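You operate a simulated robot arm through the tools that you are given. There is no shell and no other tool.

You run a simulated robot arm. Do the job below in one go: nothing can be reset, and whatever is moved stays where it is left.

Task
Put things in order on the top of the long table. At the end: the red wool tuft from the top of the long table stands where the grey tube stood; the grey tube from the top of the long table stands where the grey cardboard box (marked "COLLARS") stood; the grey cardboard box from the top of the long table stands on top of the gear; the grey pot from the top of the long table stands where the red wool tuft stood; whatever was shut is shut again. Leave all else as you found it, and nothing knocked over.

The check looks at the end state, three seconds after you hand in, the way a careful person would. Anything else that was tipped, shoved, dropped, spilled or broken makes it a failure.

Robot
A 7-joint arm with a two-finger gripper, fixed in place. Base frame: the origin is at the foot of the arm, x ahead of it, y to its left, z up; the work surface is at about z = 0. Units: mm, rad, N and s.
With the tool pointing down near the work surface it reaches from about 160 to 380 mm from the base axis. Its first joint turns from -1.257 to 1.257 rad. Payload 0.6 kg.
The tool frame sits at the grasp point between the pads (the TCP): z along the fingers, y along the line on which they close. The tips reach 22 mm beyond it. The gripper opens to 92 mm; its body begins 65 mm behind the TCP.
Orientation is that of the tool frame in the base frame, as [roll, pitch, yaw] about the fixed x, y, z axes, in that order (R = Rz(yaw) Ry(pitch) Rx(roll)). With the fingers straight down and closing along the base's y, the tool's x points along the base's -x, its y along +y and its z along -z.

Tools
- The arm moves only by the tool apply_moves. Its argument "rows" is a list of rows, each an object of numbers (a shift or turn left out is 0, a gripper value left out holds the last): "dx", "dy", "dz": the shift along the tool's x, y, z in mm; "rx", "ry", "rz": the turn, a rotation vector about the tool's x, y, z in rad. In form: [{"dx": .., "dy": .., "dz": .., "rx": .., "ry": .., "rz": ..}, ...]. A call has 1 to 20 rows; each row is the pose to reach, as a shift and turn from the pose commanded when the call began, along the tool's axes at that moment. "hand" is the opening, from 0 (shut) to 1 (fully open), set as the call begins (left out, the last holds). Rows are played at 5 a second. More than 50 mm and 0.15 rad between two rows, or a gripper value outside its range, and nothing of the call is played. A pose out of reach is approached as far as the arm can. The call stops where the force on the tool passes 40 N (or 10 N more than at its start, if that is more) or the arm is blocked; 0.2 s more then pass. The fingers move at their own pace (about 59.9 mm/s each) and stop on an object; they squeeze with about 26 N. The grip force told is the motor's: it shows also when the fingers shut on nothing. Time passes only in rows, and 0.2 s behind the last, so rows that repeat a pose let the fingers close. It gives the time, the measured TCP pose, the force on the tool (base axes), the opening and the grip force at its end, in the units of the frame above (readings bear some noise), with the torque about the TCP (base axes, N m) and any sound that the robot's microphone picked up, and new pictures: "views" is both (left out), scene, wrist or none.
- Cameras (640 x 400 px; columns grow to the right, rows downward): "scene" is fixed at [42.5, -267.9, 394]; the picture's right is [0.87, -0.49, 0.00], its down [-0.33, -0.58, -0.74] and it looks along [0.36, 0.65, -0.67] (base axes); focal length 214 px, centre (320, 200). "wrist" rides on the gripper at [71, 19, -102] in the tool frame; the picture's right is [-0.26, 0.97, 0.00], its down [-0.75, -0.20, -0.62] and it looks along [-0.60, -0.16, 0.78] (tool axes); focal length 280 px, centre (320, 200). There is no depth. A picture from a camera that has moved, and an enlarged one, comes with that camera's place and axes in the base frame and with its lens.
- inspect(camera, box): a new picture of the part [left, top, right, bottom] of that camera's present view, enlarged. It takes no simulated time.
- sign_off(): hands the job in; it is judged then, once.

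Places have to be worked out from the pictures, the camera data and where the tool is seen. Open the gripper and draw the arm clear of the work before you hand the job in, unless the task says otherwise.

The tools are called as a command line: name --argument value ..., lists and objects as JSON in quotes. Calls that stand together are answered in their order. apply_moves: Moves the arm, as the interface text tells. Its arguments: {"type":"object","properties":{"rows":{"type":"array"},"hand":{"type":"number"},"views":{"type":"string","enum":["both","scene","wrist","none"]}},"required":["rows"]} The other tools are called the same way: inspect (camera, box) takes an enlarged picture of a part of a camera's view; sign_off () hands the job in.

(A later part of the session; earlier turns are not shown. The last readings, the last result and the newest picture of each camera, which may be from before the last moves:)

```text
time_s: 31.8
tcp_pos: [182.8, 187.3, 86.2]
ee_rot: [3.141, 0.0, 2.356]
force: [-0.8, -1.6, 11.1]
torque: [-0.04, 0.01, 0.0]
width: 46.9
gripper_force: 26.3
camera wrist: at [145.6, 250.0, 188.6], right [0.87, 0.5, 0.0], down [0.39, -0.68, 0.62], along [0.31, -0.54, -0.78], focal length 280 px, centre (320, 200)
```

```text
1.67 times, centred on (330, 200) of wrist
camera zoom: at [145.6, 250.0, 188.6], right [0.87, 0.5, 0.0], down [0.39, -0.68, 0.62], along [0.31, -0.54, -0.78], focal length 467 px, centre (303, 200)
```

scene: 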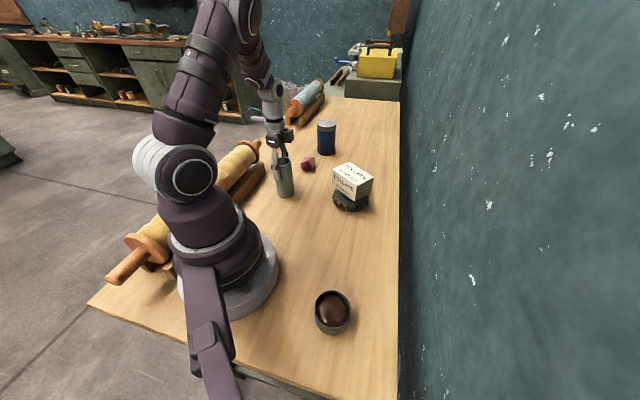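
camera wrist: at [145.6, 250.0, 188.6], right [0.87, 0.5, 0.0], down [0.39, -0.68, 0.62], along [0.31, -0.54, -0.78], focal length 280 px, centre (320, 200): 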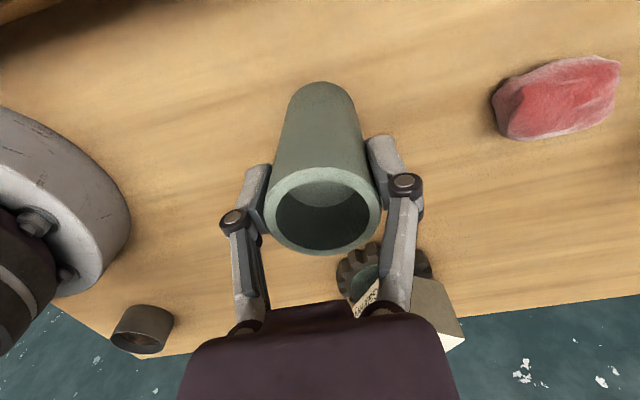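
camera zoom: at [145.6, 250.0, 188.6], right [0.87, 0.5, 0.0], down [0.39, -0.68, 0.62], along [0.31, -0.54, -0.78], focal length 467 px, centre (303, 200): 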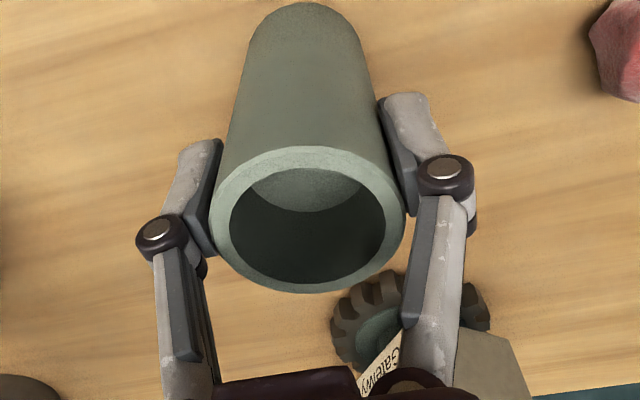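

The grip is now proper: 46.9 mm on the pads, tube centred. The tube's original spot is logged as (182.3, 187.3). I'll lift it straight up.

apply_moves --rows '[{"dz": -3}, {"dz": -12}, {"dz": -30}, {"dz": -52}, {"dz": -72}, {"dz": -84}, {"dz": -88}, {"dz": -88}]' --hand 0

```text
time_s: 33.6
tcp_pos: [182.2, 187.4, 174.4]
ee_rot: [3.141, 0.001, 2.355]
force: [-0.1, 0.2, -0.3]
torque: [0.02, 0.02, -0.02]
width: 46.6
gripper_force: 26.0
camera wrist: at [145.5, 249.9, 276.6], right [0.87, 0.5, 0.0], down [0.39, -0.68, 0.62], along [0.31, -0.54, -0.78], focal length 280 px, centre (320, 200)
```

scene: 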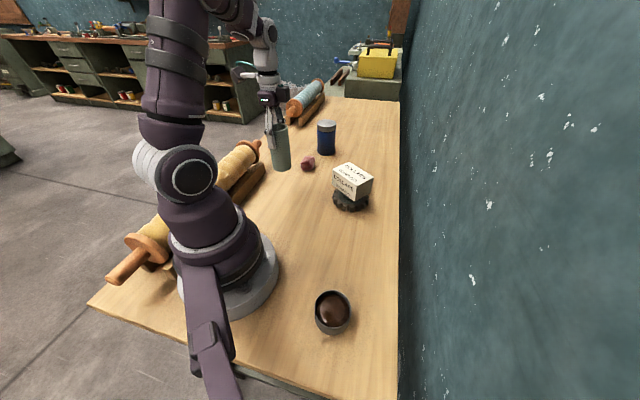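
wrist: 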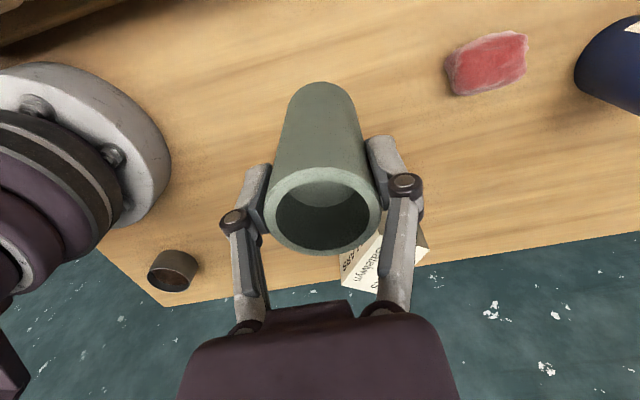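

The tube came up cleanly and hangs upright. I'll carry it to the box's old spot at (226, -86), at height and in a smooth line.

apply_moves --rows '[{"dx": -6, "dy": -4}, {"dx": -20, "dy": -14.5}, {"dx": -38, "dy": -27.5}, {"dx": -57, "dy": -41}, {"dx": -76, "dy": -55}, {"dx": -95, "dy": -69}, {"dx": -114, "dy": -82.5}, {"dx": -133, "dy": -96}, {"dx": -152, "dy": -110}, {"dx": -171, "dy": -123.5}, {"dx": -188, "dy": -136}, {"dx": -204, "dy": -147.5}, {"dx": -216, "dy": -156}, {"dx": -222.5, "dy": -161}, {"dx": -224.6, "dy": -162.4}, {"dx": -224.6, "dy": -162.4}]' --hand 0

```text
time_s: 37.0
tcp_pos: [227.0, -86.8, 174.4]
ee_rot: [-3.141, -0.001, 2.358]
force: [0.3, 1.1, -0.7]
torque: [-0.02, 0.03, 0.0]
width: 46.4
gripper_force: 25.7
camera wrist: at [189.4, -23.7, 276.4], right [0.87, 0.5, 0.0], down [0.39, -0.68, 0.63], along [0.31, -0.54, -0.78], focal length 280 px, centre (320, 200)
```

scene: 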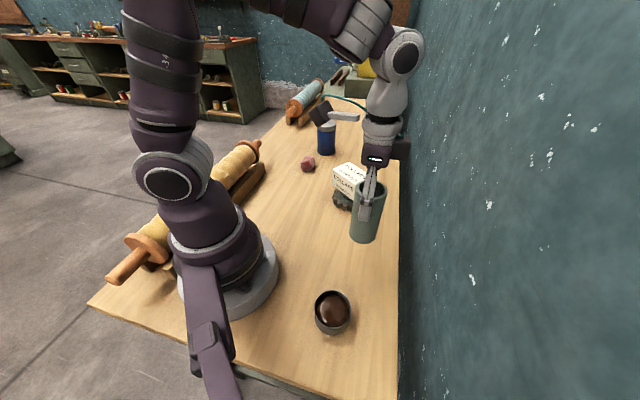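
wrist: 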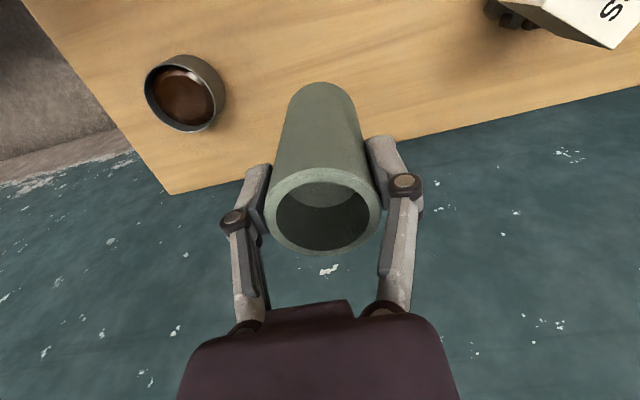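

The tube is over the spot, with the TCP at (226.7, -86.7). I'll lower it to just above the table.

apply_moves --rows '[{"dz": 8}, {"dz": 25}, {"dz": 45}, {"dz": 63}, {"dz": 77}, {"dz": 84}, {"dz": 84}]' --hand 0

apply_moves --rows '[{"dz": 1}, {"dz": 2}, {"dz": 2}]' --hand 0 --views "none"

```text
time_s: 38.6
tcp_pos: [227.1, -86.0, 90.2]
ee_rot: [3.14, 0.001, 2.355]
force: [0.3, -0.2, -1.3]
torque: [-0.03, -0.03, 0.01]
width: 46.3
gripper_force: 25.9
camera wrist: at [189.4, -23.4, 191.6], right [0.87, 0.5, 0.0], down [0.39, -0.68, 0.63], along [0.31, -0.54, -0.78], focal length 280 px, centre (320, 200)
```

scene: 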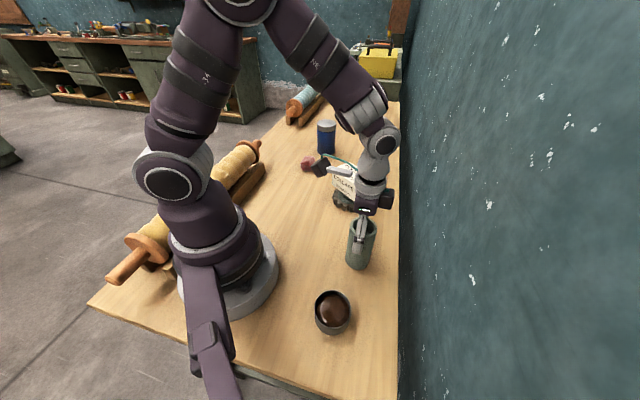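
wrist: 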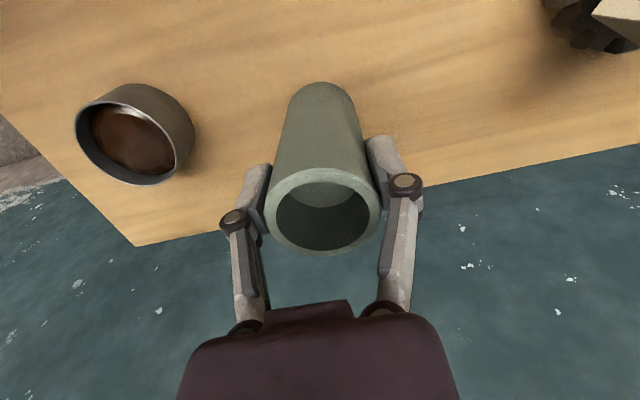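

```text
time_s: 39.4
tcp_pos: [226.8, -86.2, 87.3]
ee_rot: [-3.14, 0.001, 2.356]
force: [-0.2, 0.7, 0.1]
torque: [-0.02, -0.01, 0.0]
width: 46.5
gripper_force: 26.4
```

apply_moves --rows '[{"dz": 0.5}, {"dz": 1}, {"dz": 1}]' --hand 0 --views "none"

apply_moves --rows '[{"dz": 0.4}, {"dz": 0.7}, {"dz": 0.7}]' --hand 0 --views "none"

```text
time_s: 40.2
tcp_pos: [225.9, -86.9, 87.8]
ee_rot: [-3.141, 0.0, 2.355]
force: [-0.6, 0.7, 0.0]
torque: [0.03, -0.04, -0.01]
width: 46.5
gripper_force: 25.8
```

```text
time_s: 41.0
tcp_pos: [225.8, -87.0, 87.4]
ee_rot: [3.141, 0.0, 2.355]
force: [0.4, 0.0, -0.2]
torque: [0.02, -0.01, 0.05]
width: 46.3
gripper_force: 26.4
```

apply_moves --rows '[{"dz": 0.3}, {"dz": 0.6}, {"dz": 0.6}]' --hand 0 --views "none"

apply_moves --rows '[{"dz": 0.3}, {"dz": 0.6}, {"dz": 0.6}]' --hand 0 --views "none"

```text
time_s: 41.8
tcp_pos: [225.8, -86.6, 86.1]
ee_rot: [-3.141, 0.003, 2.355]
force: [-2.0, -0.7, 20.1]
torque: [-0.05, 0.03, 0.02]
width: 46.6
gripper_force: 26.0
```

```text
time_s: 42.6
tcp_pos: [226.4, -85.7, 85.8]
ee_rot: [3.141, 0.002, 2.355]
force: [1.2, -0.2, 18.6]
torque: [-0.17, -0.15, -0.01]
width: 46.3
gripper_force: 26.2
```

The tube is on the table, pressing at about 19 N. I'll ease up 0.4 mm and open the fingers.

apply_moves --rows '[{"dz": -0.4}, {"dz": -0.4}]' --hand 0 --views "none"

apply_moves --rows '[{"dz": 0}, {"dz": 0}, {"dz": 0}, {"dz": 0}]' --hand 1

inspect --camera "scene" --box '[300, 180, 420, 350]'

```text
time_s: 43.2
tcp_pos: [225.4, -85.3, 84.9]
ee_rot: [-3.141, -0.002, 2.358]
force: [0.0, 0.4, 0.1]
torque: [0.03, -0.05, 0.02]
width: 46.7
gripper_force: 25.6
```

```text
time_s: 44.2
tcp_pos: [226.6, -85.8, 85.2]
ee_rot: [-3.141, 0.0, 2.355]
force: [0.0, 0.0, -0.6]
torque: [0.02, -0.03, 0.03]
width: 91.8
gripper_force: 0.1
camera wrist: at [189.1, -23.7, 187.8], right [0.87, 0.5, 0.0], down [0.39, -0.68, 0.62], along [0.31, -0.54, -0.78], focal length 280 px, centre (320, 200)
```

scene: 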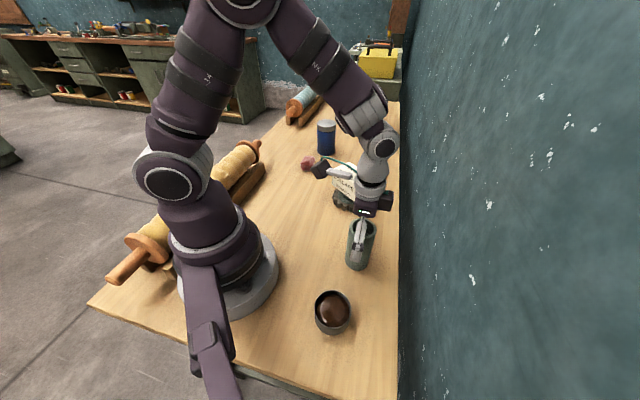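
wrist: 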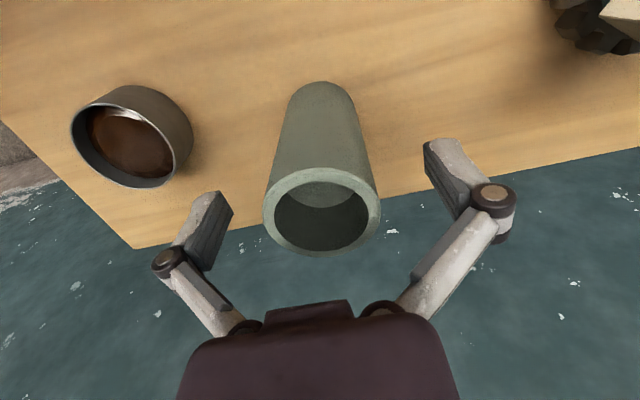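

```text
2.35 times, centred on (360, 265) of scene
camera zoom: at [42.5, -267.9, 394.0], right [0.87, -0.49, 0.0], down [-0.33, -0.58, -0.74], along [0.36, 0.65, -0.67], focal length 505 px, centre (226, 47)
```

zoom: 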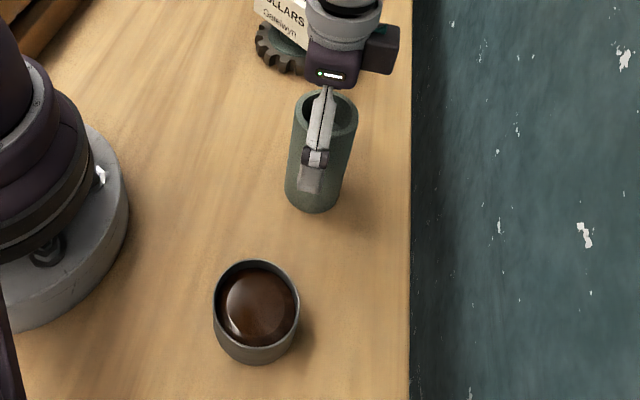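

The tube stands upright where the box was. I'll rise straight up, then swing over towards the tuft, turning the fingers tangential (across the tuft's short side).

apply_moves --rows '[{"dz": -8}, {"dz": -30}, {"dz": -65}, {"dz": -100}, {"dz": -125}, {"dx": 4, "dy": 6, "dz": -135, "rz": -0.04}, {"dx": 14, "dy": 19, "dz": -135, "rz": -0.12}, {"dx": 30, "dy": 41, "dz": -135, "rz": -0.24}, {"dx": 48, "dy": 66, "dz": -135, "rz": -0.37}, {"dx": 66, "dy": 91, "dz": -135, "rz": -0.5}, {"dx": 84, "dy": 116, "dz": -135, "rz": -0.64}, {"dx": 102, "dy": 141, "dz": -135, "rz": -0.78}, {"dx": 120, "dy": 166, "dz": -135, "rz": -0.92}, {"dx": 138, "dy": 191, "dz": -135, "rz": -1.06}, {"dx": 156, "dy": 216, "dz": -135, "rz": -1.19}, {"dx": 173, "dy": 239, "dz": -135, "rz": -1.31}, {"dx": 188, "dy": 259, "dz": -135, "rz": -1.42}, {"dx": 199, "dy": 273, "dz": -135, "rz": -1.5}, {"dx": 203.3, "dy": 279, "dz": -135, "rz": -1.524}, {"dx": 203.3, "dy": 279, "dz": -135, "rz": -1.524}]' --hand 1

```text
time_s: 48.4
tcp_pos: [261.9, 236.6, 211.5]
ee_rot: [3.142, 0.0, -2.403]
force: [-0.5, 0.2, -1.0]
torque: [0.02, 0.01, 0.01]
width: 92.1
gripper_force: 0.1
out of reach, approached as far as the arm can: row 17, 18, 19, 20
camera wrist: at [196.0, 203.1, 313.3], right [-0.46, 0.89, 0.0], down [0.69, 0.36, 0.62], along [0.56, 0.28, -0.78], focal length 280 px, centre (320, 200)
```

scene: 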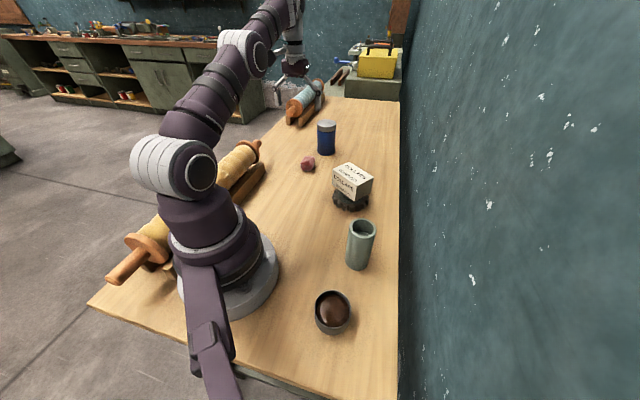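
wrist: 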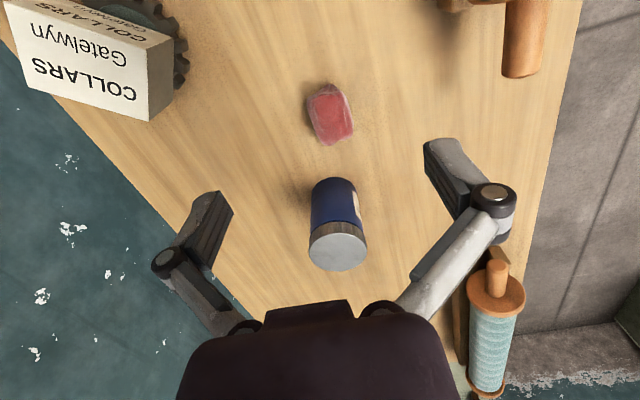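

The vertical reach at this height ends at r≈353, so the tuft at r≈400 will need an outward tilt. I'll zoom in on the tuft from here to pin down its position and orientation.

inspect --camera "wrist" --box '[280, 60, 380, 160]'

inspect --camera "scene" --box '[280, 140, 340, 185]'

inspect --camera "scene" --box '[320, 150, 400, 280]'

```text
4.00 times, centred on (330, 110) of wrist
camera zoom: at [196.0, 203.1, 313.3], right [-0.46, 0.89, 0.0], down [0.69, 0.36, 0.62], along [0.56, 0.28, -0.78], focal length 1122 px, centre (280, 560)
```

zoom: 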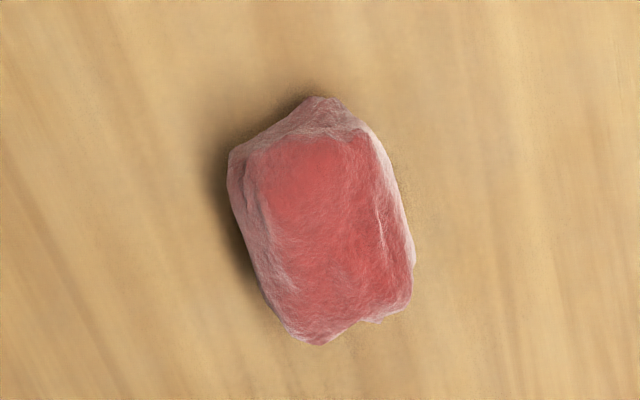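

```text
8.89 times, centred on (310, 162) of scene
camera zoom: at [42.5, -267.9, 394.0], right [0.87, -0.49, 0.0], down [-0.33, -0.58, -0.74], along [0.36, 0.65, -0.67], focal length 1906 px, centre (409, 533)
```

zoom: 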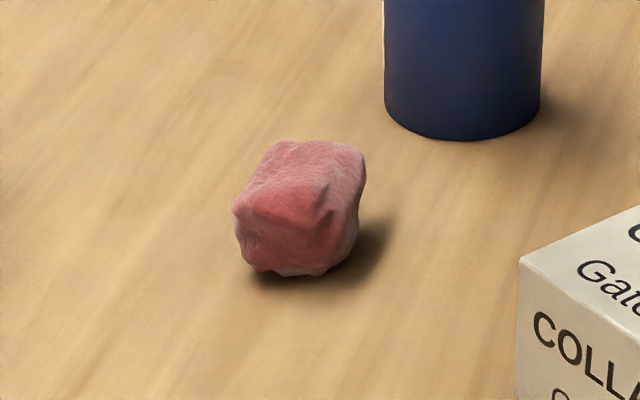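

```text
3.08 times, centred on (360, 215) of scene
camera zoom: at [42.5, -267.9, 394.0], right [0.87, -0.49, 0.0], down [-0.33, -0.58, -0.74], along [0.36, 0.65, -0.67], focal length 660 px, centre (197, 154)
```

zoom: 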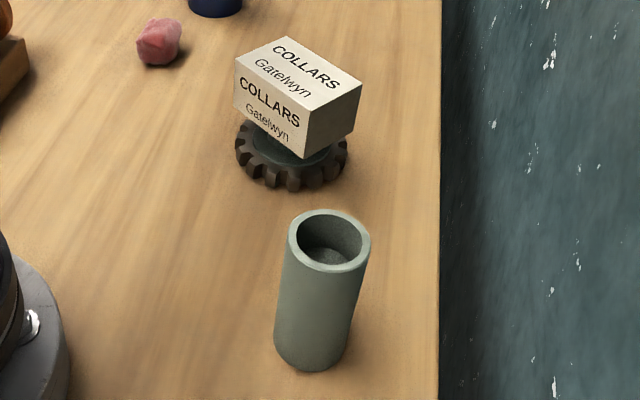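

The tuft's long axis points nearly radially (~44°), so closing tangentially across its ~45 mm width suits it; its centre is about (295.5, 268.5). Since the last target was out of reach, I'll make a plain downward move to see which pose the arm counts from.

apply_moves --rows '[{"dz": 20}, {"dz": 45}, {"dz": 70}, {"dz": 90}, {"dz": 100}, {"dz": 100}]' --hand 1

```text
time_s: 49.8
tcp_pos: [262.1, 237.2, 110.6]
ee_rot: [-3.141, 0.001, -2.403]
force: [0.2, -0.1, 0.0]
torque: [0.01, 0.02, -0.01]
width: 91.8
gripper_force: 0.1
camera wrist: at [196.5, 203.0, 212.7], right [-0.46, 0.89, 0.0], down [0.69, 0.36, 0.63], along [0.56, 0.28, -0.78], focal length 280 px, centre (320, 200)
```

scene: 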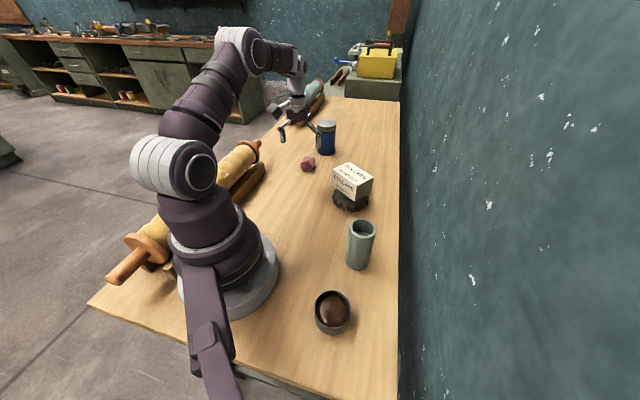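
wrist: 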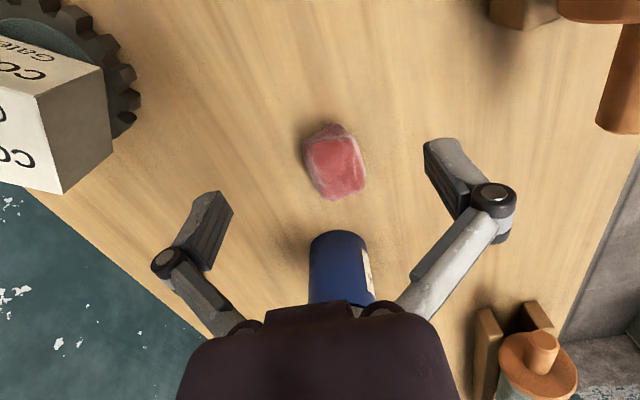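

The arm counts from the clamped pose, good. From here the tuft reads about (294.5, 267.5). I'll tilt the fingers 0.3 rad outward and move over it at z≈75, then check.

apply_moves --rows '[{"dx": -4, "dz": 4, "ry": -0.06}, {"dx": -13, "dy": 0.2, "dz": 10, "ry": -0.14}, {"dx": -24, "dy": 0.3, "dz": 18, "ry": -0.22}, {"dx": -35, "dy": 0.5, "dz": 27, "ry": -0.28}, {"dx": -42, "dy": 0.6, "dz": 33, "ry": -0.3}, {"dx": -44.4, "dy": 0.6, "dz": 35, "ry": -0.3}, {"dx": -44.4, "dy": 0.6, "dz": 35, "ry": -0.3}]' --hand 1

```text
time_s: 51.4
tcp_pos: [294.2, 268.0, 74.8]
ee_rot: [-3.141, 0.301, -2.402]
force: [0.2, -0.3, 0.1]
torque: [0.0, -0.01, -0.02]
width: 92.1
gripper_force: 0.0
camera wrist: at [208.2, 215.0, 152.1], right [-0.46, 0.88, 0.08], down [0.53, 0.21, 0.82], along [0.71, 0.42, -0.57], focal length 280 px, centre (320, 200)
```

scene: 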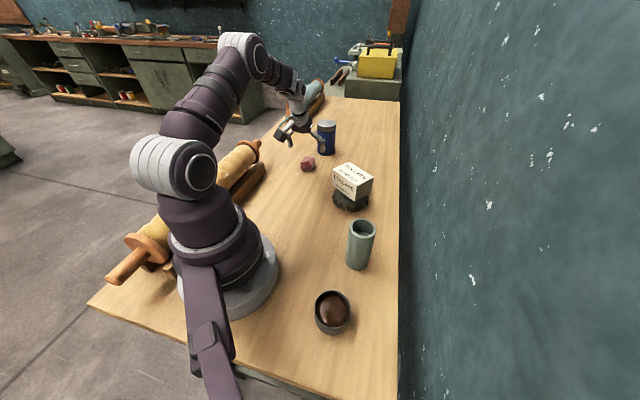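
wrist: 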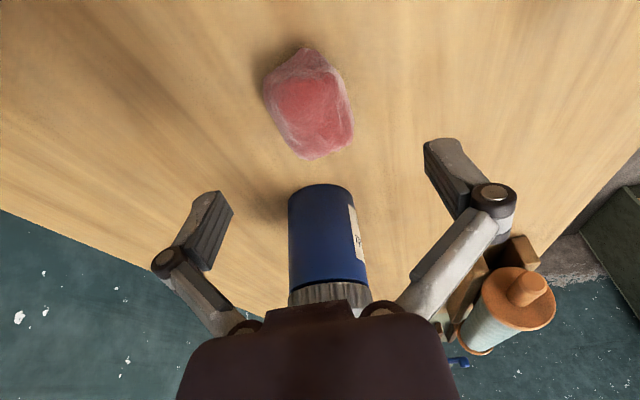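

With the 0.3 rad tilt the arm reaches it. Up close the tuft reads slightly nearer, at about (292.5, 265). I'll shift a little and descend to z≈50 with the fingers straddling it, then look again.

apply_moves --rows '[{"dx": 2.2, "dy": -0.8, "dz": -0.7}, {"dx": 4.5, "dy": -0.8, "dz": 7}, {"dx": 7.5, "dy": -0.8, "dz": 16}, {"dx": 9.6, "dy": -0.8, "dz": 23.2}, {"dx": 9.6, "dy": -0.8, "dz": 23.2}]' --hand 1

inspect --camera "wrist" --box '[200, 20, 460, 220]'

inspect --camera "scene" --box '[260, 110, 350, 190]'

```text
time_s: 52.6
tcp_pos: [292.3, 265.0, 50.5]
ee_rot: [3.141, 0.3, -2.404]
force: [0.0, 0.2, -0.6]
torque: [0.0, 0.01, 0.01]
width: 91.9
gripper_force: 0.2
camera wrist: at [207.0, 212.9, 127.1], right [-0.46, 0.88, 0.08], down [0.53, 0.21, 0.82], along [0.71, 0.42, -0.57], focal length 280 px, centre (320, 200)
```

scene: 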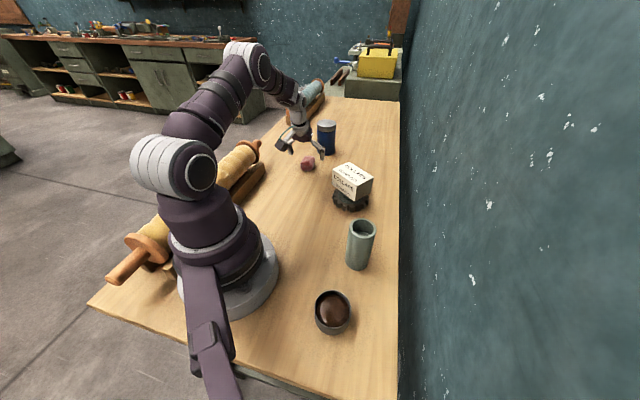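
wrist: 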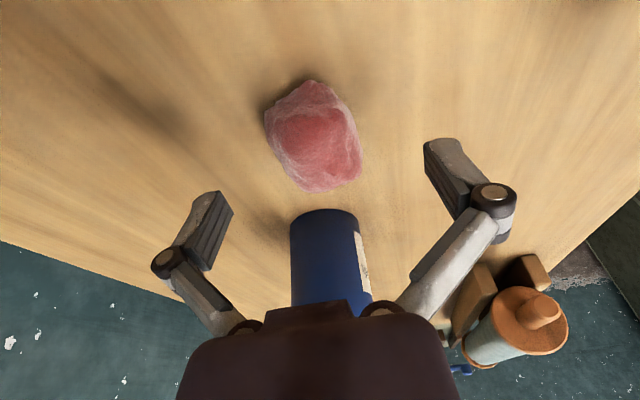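

```text
2.00 times, centred on (330, 120) of wrist
camera zoom: at [207.0, 212.9, 127.1], right [-0.46, 0.88, 0.08], down [0.53, 0.21, 0.82], along [0.71, 0.42, -0.57], focal length 561 px, centre (300, 360)
```

zoom: 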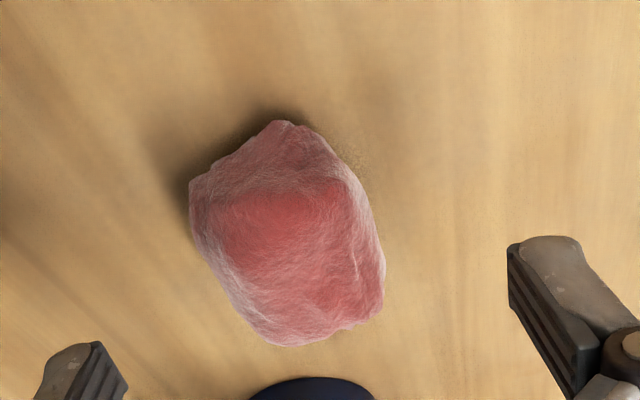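

```text
5.00 times, centred on (305, 150) of scene
camera zoom: at [42.5, -267.9, 394.0], right [0.87, -0.49, 0.0], down [-0.33, -0.58, -0.74], along [0.36, 0.65, -0.67], focal length 1072 px, centre (395, 450)
```

zoom: 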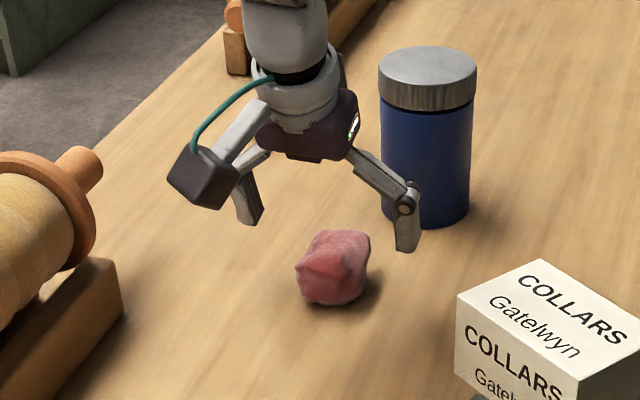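

The tuft sits within about 2 mm of the tool's centre, at about (292, 264.5), and is aligned with the pads. I'll go down to z≈30 and close.

apply_moves --rows '[{"dx": 2.5, "dz": 6}, {"dx": 5, "dz": 13}, {"dx": 7.3, "dz": 18.7}, {"dx": 7.3, "dz": 18.7}]' --hand 1

apply_moves --rows '[{"dz": 0}, {"dz": 0}, {"dz": 0}, {"dz": 0}, {"dz": 0}]' --hand 0

```text
time_s: 53.6
tcp_pos: [291.3, 265.1, 30.2]
ee_rot: [-3.141, 0.299, -2.405]
force: [-0.2, 0.3, -0.1]
torque: [-0.01, -0.01, -0.02]
width: 92.1
gripper_force: 0.0
camera wrist: at [206.1, 211.7, 107.1], right [-0.46, 0.88, 0.08], down [0.53, 0.21, 0.82], along [0.71, 0.42, -0.57], focal length 280 px, centre (320, 200)
```

scene: 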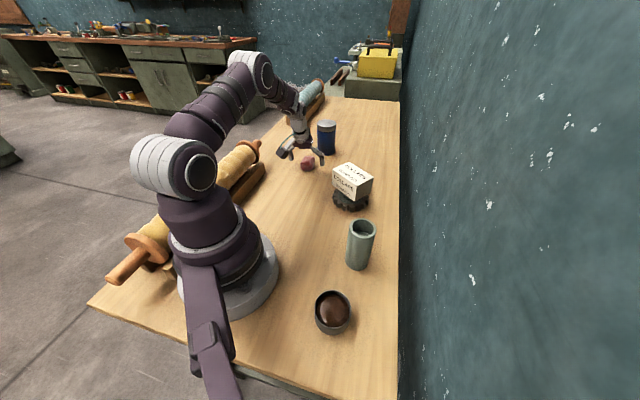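
wrist: 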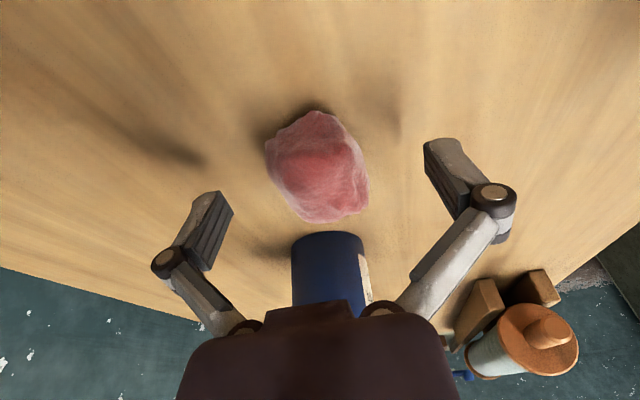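

```text
time_s: 54.8
tcp_pos: [291.9, 264.4, 30.8]
ee_rot: [3.141, 0.3, -2.405]
force: [0.7, 0.0, 5.8]
torque: [0.04, -0.08, 0.01]
width: 41.6
gripper_force: 26.4
camera wrist: at [206.2, 211.8, 107.3], right [-0.46, 0.88, 0.08], down [0.53, 0.21, 0.82], along [0.71, 0.42, -0.57], focal length 280 px, centre (320, 200)
```

scene: 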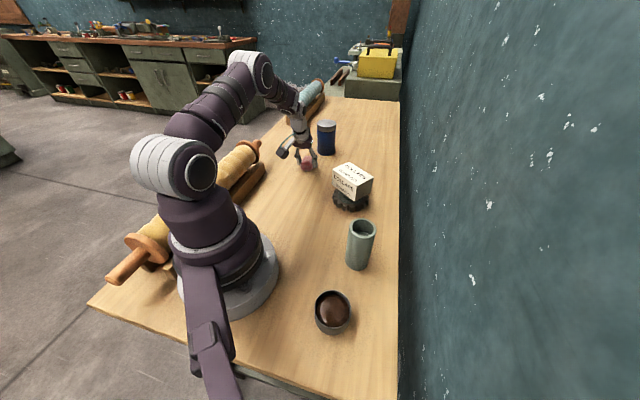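
wrist: 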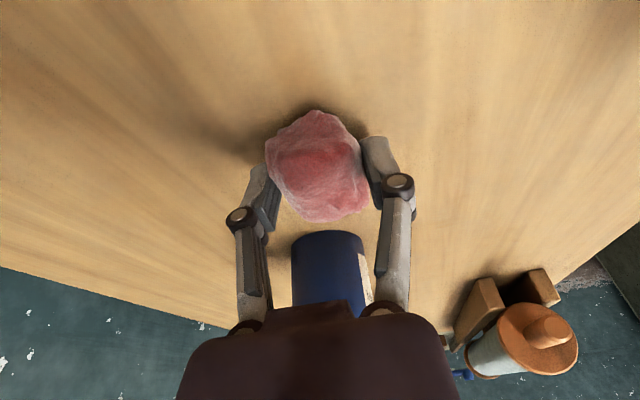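

The tuft is held at 41.6 mm without having shifted; its spot is logged as about (291.7, 264.3). I'll lift it and carry it inwards to the tube's old spot at (182.3, 187.3), keeping the same tilt so it stays level.

apply_moves --rows '[{"dx": -1.2, "dz": -3.8}, {"dx": -4.7, "dz": -15.3}, {"dx": -10, "dz": -32.5}, {"dx": -14.8, "dz": -47.8}, {"dx": -11.4, "dy": 0.8, "dz": -57.2}, {"dx": 3.3, "dy": 2.8, "dz": -63.8}, {"dx": 22.4, "dy": 5.3, "dz": -69.7}, {"dx": 43.4, "dy": 8.1, "dz": -76.2}, {"dx": 64.5, "dy": 10.8, "dz": -82.7}, {"dx": 83.6, "dy": 13.3, "dz": -88.6}, {"dx": 98.8, "dy": 15.4, "dz": -93.4}, {"dx": 106.5, "dy": 16.4, "dz": -95.7}, {"dx": 109.1, "dy": 16.7, "dz": -96.5}, {"dx": 109.1, "dy": 16.7, "dz": -96.5}]' --hand 0

```text
time_s: 57.8
tcp_pos: [181.6, 189.0, 91.4]
ee_rot: [3.141, 0.299, -2.404]
force: [0.0, 0.5, 0.3]
torque: [-0.01, 0.05, -0.04]
width: 41.5
gripper_force: 26.5
camera wrist: at [96.5, 135.1, 167.4], right [-0.46, 0.88, 0.08], down [0.53, 0.21, 0.82], along [0.71, 0.42, -0.57], focal length 280 px, centre (320, 200)
```

scene: 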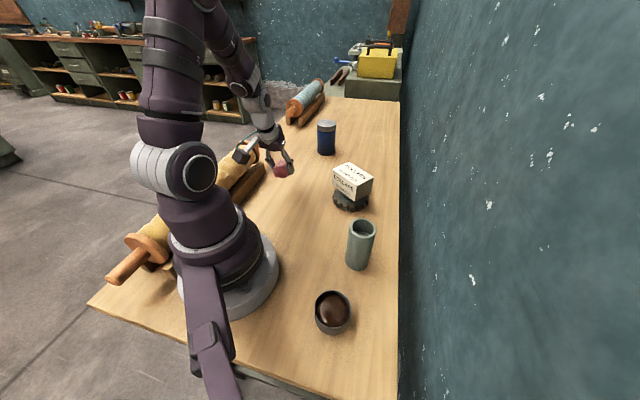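
wrist: 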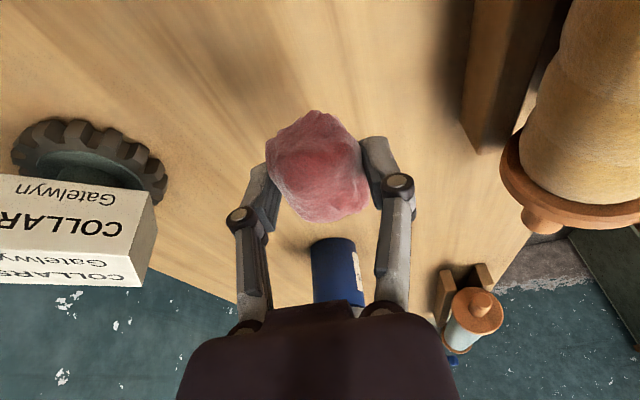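

The tuft is over the tube's spot. I'll lower it vertically, 57 of the 60 mm I raised it, then approach gently.

apply_moves --rows '[{"dx": 2.4, "dz": 7.6}, {"dx": 6.5, "dz": 21}, {"dx": 10.6, "dz": 34.4}, {"dx": 14.2, "dz": 45.9}, {"dx": 16.3, "dz": 52.5}, {"dx": 16.8, "dz": 54.5}, {"dx": 16.8, "dz": 54.5}]' --hand 0

apply_moves --rows '[{"dx": 0.3, "dz": 0.95}, {"dx": 0.6, "dz": 1.9}, {"dx": 0.6, "dz": 1.9}]' --hand 0 --views "none"

apply_moves --rows '[{"dx": 0.15, "dz": 0.5}, {"dx": 0.3, "dz": 0.95}, {"dx": 0.3, "dz": 0.95}]' --hand 0 --views "none"

```text
time_s: 59.4
tcp_pos: [182.5, 188.8, 33.5]
ee_rot: [3.141, 0.3, -2.402]
force: [1.0, 0.3, -0.2]
torque: [0.01, 0.0, 0.0]
width: 41.6
gripper_force: 26.2
camera wrist: at [97.0, 135.5, 110.1], right [-0.46, 0.88, 0.08], down [0.53, 0.21, 0.82], along [0.71, 0.42, -0.57], focal length 280 px, centre (320, 200)
```

scene: 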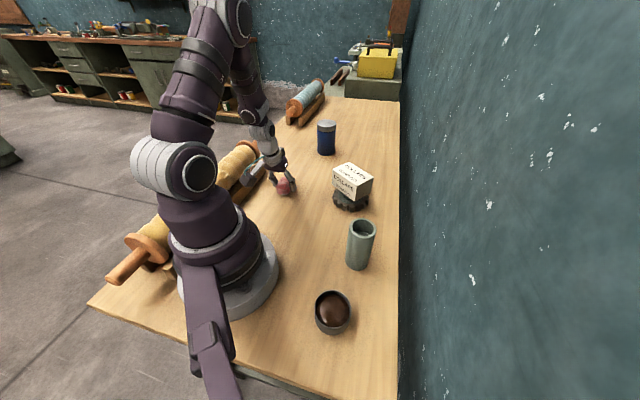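
wrist: 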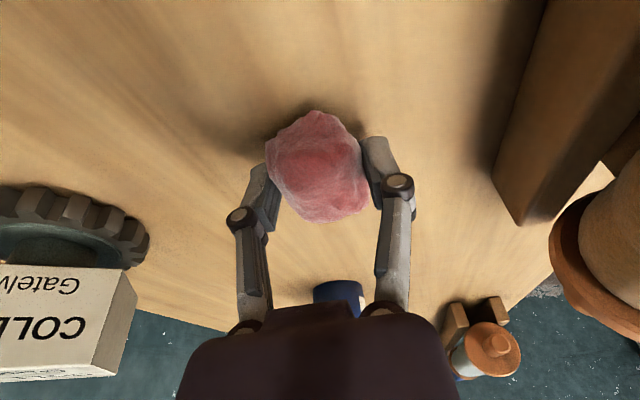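

```text
time_s: 60.2
tcp_pos: [182.0, 188.7, 31.4]
ee_rot: [3.141, 0.3, -2.402]
force: [-0.2, 1.5, -0.4]
torque: [-0.01, 0.0, 0.0]
width: 41.3
gripper_force: 26.4
```

```text
time_s: 61.0
tcp_pos: [181.4, 187.7, 31.3]
ee_rot: [3.142, 0.299, -2.401]
force: [-0.4, -0.1, 0.2]
torque: [0.01, -0.01, -0.01]
width: 41.3
gripper_force: 25.9
```

apply_moves --rows '[{"dx": 0.1, "dz": 0.35}, {"dx": 0.2, "dz": 0.7}, {"dx": 0.2, "dz": 0.7}]' --hand 0 --views "none"

apply_moves --rows '[{"dx": 0.1, "dz": 0.35}, {"dx": 0.2, "dz": 0.7}, {"dx": 0.2, "dz": 0.7}]' --hand 0 --views "none"

```text
time_s: 61.8
tcp_pos: [182.4, 188.6, 30.0]
ee_rot: [3.141, 0.301, -2.403]
force: [-2.0, -2.6, 16.9]
torque: [0.11, -0.08, 0.01]
width: 41.3
gripper_force: 26.0
```

```text
time_s: 62.6
tcp_pos: [182.8, 188.2, 30.5]
ee_rot: [3.141, 0.302, -2.404]
force: [1.5, 1.7, 21.3]
torque: [0.12, -0.14, 0.03]
width: 41.2
gripper_force: 26.5
```

The tuft is touching down, at about 20 N. I'll ease up 0.6 mm and open.

apply_moves --rows '[{"dx": -0.2, "dz": -0.6}, {"dx": -0.2, "dz": -0.6}]' --hand 0 --views "none"

apply_moves --rows '[{"dz": 0}, {"dz": 0}, {"dz": 0}, {"dz": 0}]' --hand 1

inspect --camera "scene" --box '[240, 140, 340, 220]'

```text
time_s: 63.2
tcp_pos: [183.4, 185.8, 30.1]
ee_rot: [-3.141, 0.298, -2.404]
force: [-0.1, 1.9, 6.1]
torque: [0.12, -0.07, 0.03]
width: 41.1
gripper_force: 26.3
```

```text
time_s: 64.2
tcp_pos: [183.7, 188.5, 29.2]
ee_rot: [-3.14, 0.3, -2.404]
force: [-0.7, -0.1, 0.7]
torque: [-0.02, -0.02, 0.03]
width: 91.9
gripper_force: 0.0
camera wrist: at [96.9, 135.1, 106.3], right [-0.46, 0.88, 0.08], down [0.53, 0.21, 0.82], along [0.71, 0.42, -0.57], focal length 280 px, centre (320, 200)
```

scene: 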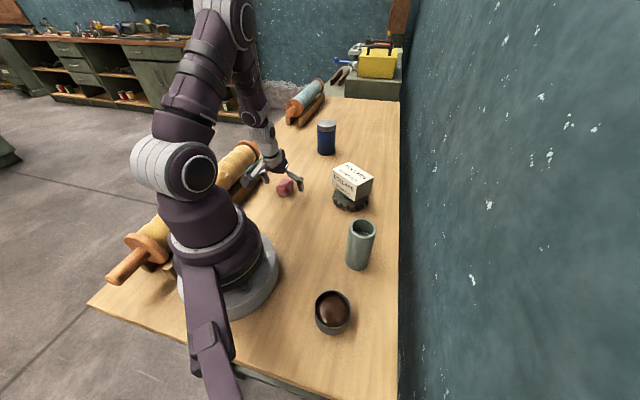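
wrist: 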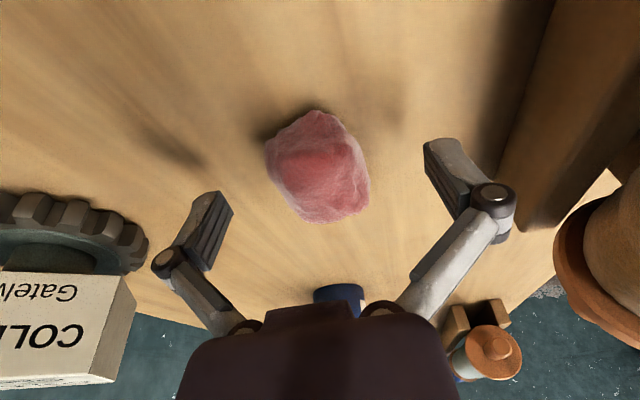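

```text
5.00 times, centred on (290, 180) of scene
camera zoom: at [42.5, -267.9, 394.0], right [0.87, -0.49, 0.0], down [-0.33, -0.58, -0.74], along [0.36, 0.65, -0.67], focal length 1072 px, centre (470, 300)
```

zoom: 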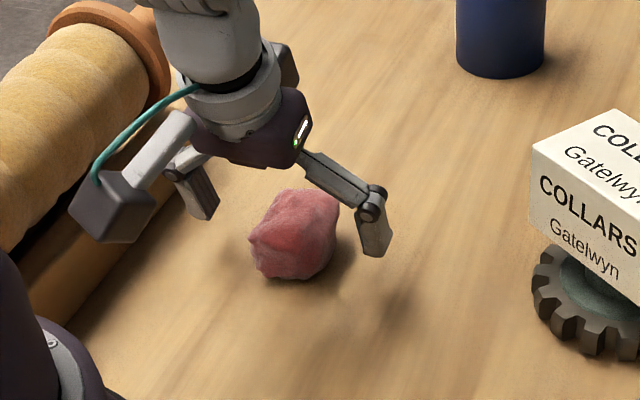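

The tuft rests on the tube's old spot, and the scene-camera displacement agrees with the commanded one to about 1 mm. I'll back out along the tool axis and bring the tool upright again.

apply_moves --rows '[{"dz": -6}, {"dz": -22}, {"dz": -45}, {"dz": -72}, {"dz": -98}, {"dz": -115, "ry": 0.06}, {"dz": -120, "ry": 0.16}, {"dz": -120, "ry": 0.25}, {"dz": -120, "ry": 0.3}, {"dz": -120, "ry": 0.3}]' --hand 1

inspect --camera "scene" --box '[240, 120, 400, 220]'

```text
time_s: 66.4
tcp_pos: [156.5, 163.9, 144.3]
ee_rot: [-3.14, -0.001, -2.404]
force: [1.0, 0.7, 0.1]
torque: [-0.01, -0.02, 0.02]
width: 91.9
gripper_force: 0.1
camera wrist: at [90.3, 129.9, 246.6], right [-0.46, 0.89, 0.0], down [0.7, 0.36, 0.62], along [0.56, 0.28, -0.78], focal length 280 px, centre (320, 200)
```

scene: 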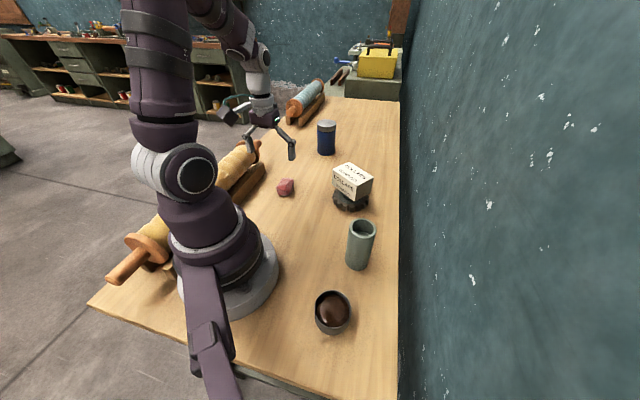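
wrist: 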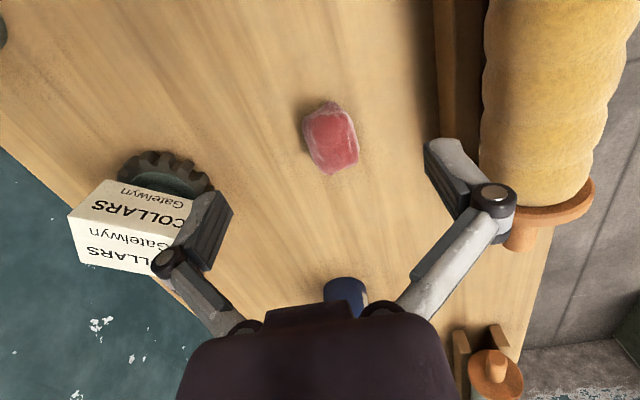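

```text
4.00 times, centred on (320, 170) of scene
camera zoom: at [42.5, -267.9, 394.0], right [0.87, -0.49, 0.0], down [-0.33, -0.58, -0.74], along [0.36, 0.65, -0.67], focal length 858 px, centre (320, 320)
```

zoom: 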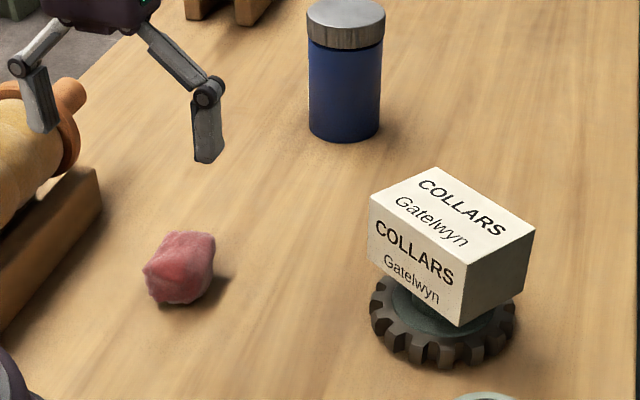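

The tuft stands well. Before swinging to the pot, I'll check the dark beam near the base at lower left of the scene so the arm keeps clear of it.

inspect --camera "scene" --box '[100, 220, 380, 400]'

```text
2.22 times, centred on (240, 310) of scene
camera zoom: at [42.5, -267.9, 394.0], right [0.87, -0.49, 0.0], down [-0.33, -0.58, -0.74], along [0.36, 0.65, -0.67], focal length 477 px, centre (498, -44)
```

zoom: 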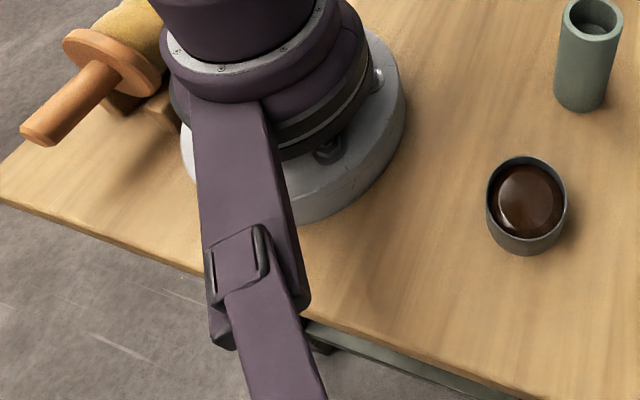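

The beam's joint is near (-32, -145, 120) and it rises away to the scene camera, well clear of the pot's side of the table. I'll swing in an arc to above the pot at z≈165, passing over the tube.

apply_moves --rows '[{"dx": 1.6, "dy": -27.5, "dz": -8, "rz": 0.1167}, {"dx": 6.4, "dy": -54.2, "dz": -16, "rz": 0.2334}, {"dx": 14.6, "dy": -79.9, "dz": -20, "rz": 0.3501}, {"dx": 25.5, "dy": -104.3, "dz": -20, "rz": 0.4669}, {"dx": 39.4, "dy": -126.9, "dz": -20, "rz": 0.5836}, {"dx": 55.8, "dy": -147.5, "dz": -20, "rz": 0.7003}, {"dx": 74.3, "dy": -165.9, "dz": -20, "rz": 0.817}, {"dx": 94.8, "dy": -181.6, "dz": -20, "rz": 0.9337}, {"dx": 116.7, "dy": -194.7, "dz": -20, "rz": 1.0504}, {"dx": 140.1, "dy": -204.8, "dz": -20, "rz": 1.1671}, {"dx": 164.2, "dy": -212, "dz": -20, "rz": 1.2839}, {"dx": 188.9, "dy": -216.2, "dz": -20, "rz": 1.4006}, {"dx": 213.5, "dy": -217.3, "dz": -20, "rz": 1.5173}, {"dx": 238, "dy": -215.4, "dz": -20, "rz": 1.634}, {"dx": 238, "dy": -215.4, "dz": -20, "rz": 1.634}]' --hand 1

```text
time_s: 69.6
tcp_pos: [125.2, -155.0, 163.4]
ee_rot: [3.141, 0.0, 2.245]
force: [-0.3, -0.1, 0.8]
torque: [-0.04, 0.02, -0.04]
width: 91.9
gripper_force: 0.1
camera wrist: at [95.4, -88.7, 266.0], right [0.92, 0.4, 0.0], down [0.31, -0.72, 0.62], along [0.25, -0.57, -0.78], focal length 280 px, centre (320, 200)
```

scene: 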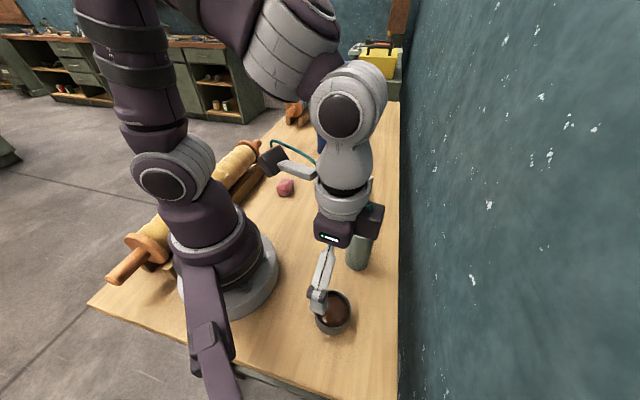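
wrist: 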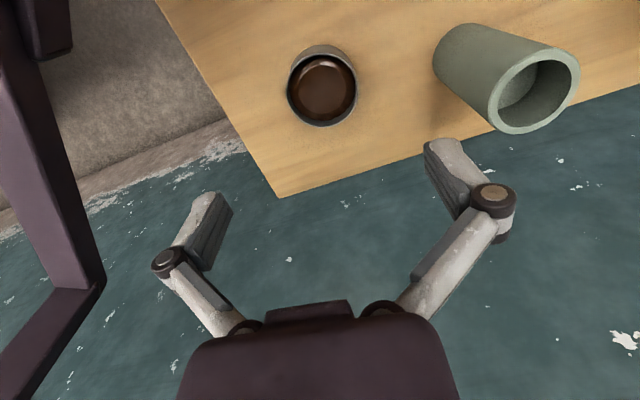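

I'm above the pot, and there is ample room to the beam. I'll zoom in on the pot to measure its rim, height and centre.

inspect --camera "wrist" --box '[270, 30, 380, 140]'

inspect --camera "wrist" --box '[400, 0, 600, 150]'

```text
3.64 times, centred on (325, 85) of wrist
camera zoom: at [95.4, -88.7, 266.0], right [0.92, 0.4, 0.0], down [0.31, -0.72, 0.62], along [0.25, -0.57, -0.78], focal length 1020 px, centre (302, 618)
```

zoom: 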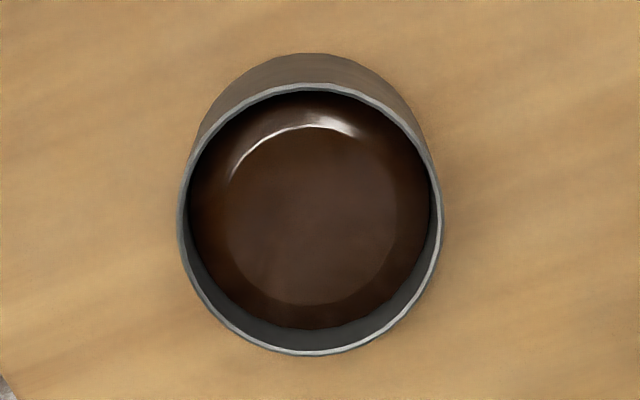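

```text
2.67 times, centred on (500, 75) of wrist
camera zoom: at [95.4, -88.7, 266.0], right [0.92, 0.4, 0.0], down [0.31, -0.72, 0.62], along [0.25, -0.57, -0.78], focal length 748 px, centre (-160, 533)
```

zoom: 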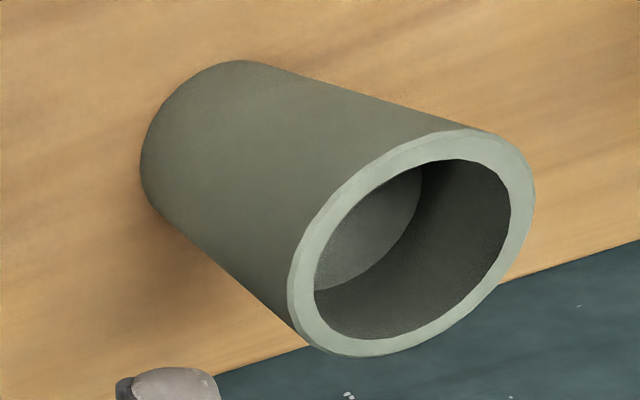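

The pot rim is centred at about (125.2, -153), diameter about 58, height about 37, with the liquid about 12 mm below the rim. I'll use a 0.2 rad outward tilt here too, so the same grip works at the far spot. First I'll come to z≈80 above it with that tilt.

apply_moves --rows '[{"dx": 1, "dy": 1, "dz": 8, "ry": -0.05}, {"dx": 2.2, "dy": 2.1, "dz": 24, "ry": -0.1}, {"dx": 2.2, "dy": 2.1, "dz": 42, "ry": -0.15}, {"dx": 2.2, "dy": 2.1, "dz": 60, "ry": -0.2}, {"dx": 2.2, "dy": 2.1, "dz": 75, "ry": -0.2}, {"dx": 2.2, "dy": 2.1, "dz": 83, "ry": -0.2}, {"dx": 2.2, "dy": 2.1, "dz": 83, "ry": -0.2}]' --hand 1

inspect --camera "wrist" --box '[200, 20, 440, 200]'

```text
time_s: 71.2
tcp_pos: [125.4, -150.8, 81.7]
ee_rot: [3.141, 0.2, 2.245]
force: [0.7, -0.3, 0.6]
torque: [-0.01, 0.01, -0.01]
width: 91.9
gripper_force: 0.0
camera wrist: at [84.1, -71.0, 166.9], right [0.91, 0.4, 0.05], down [0.22, -0.61, 0.76], along [0.34, -0.68, -0.65], focal length 280 px, centre (320, 200)
```

scene: 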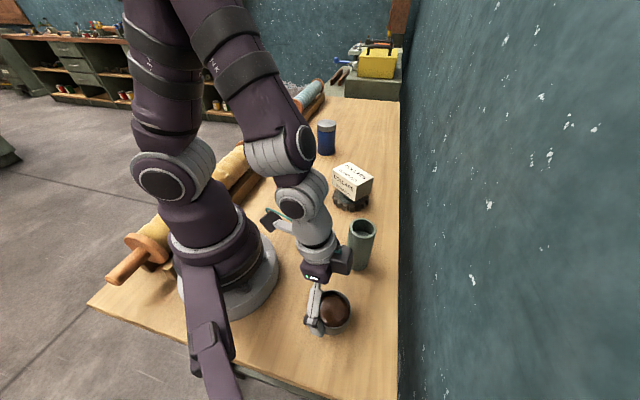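
wrist: 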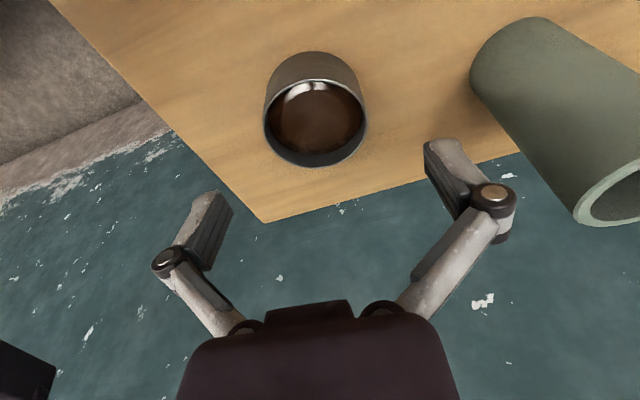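

```text
2.22 times, centred on (320, 110) of wrist
camera zoom: at [84.1, -71.0, 166.9], right [0.91, 0.4, 0.05], down [0.22, -0.61, 0.76], along [0.34, -0.68, -0.65], focal length 623 px, centre (320, 400)
```

zoom: 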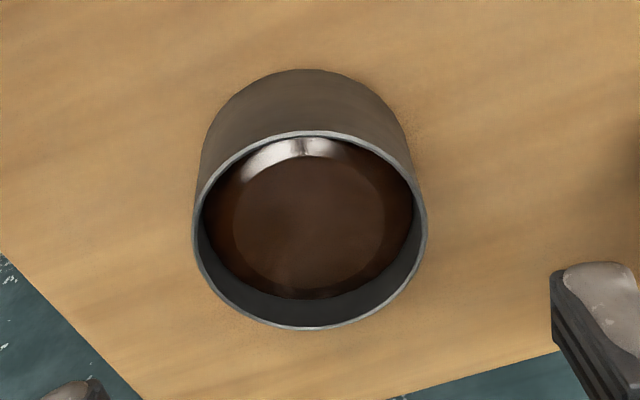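

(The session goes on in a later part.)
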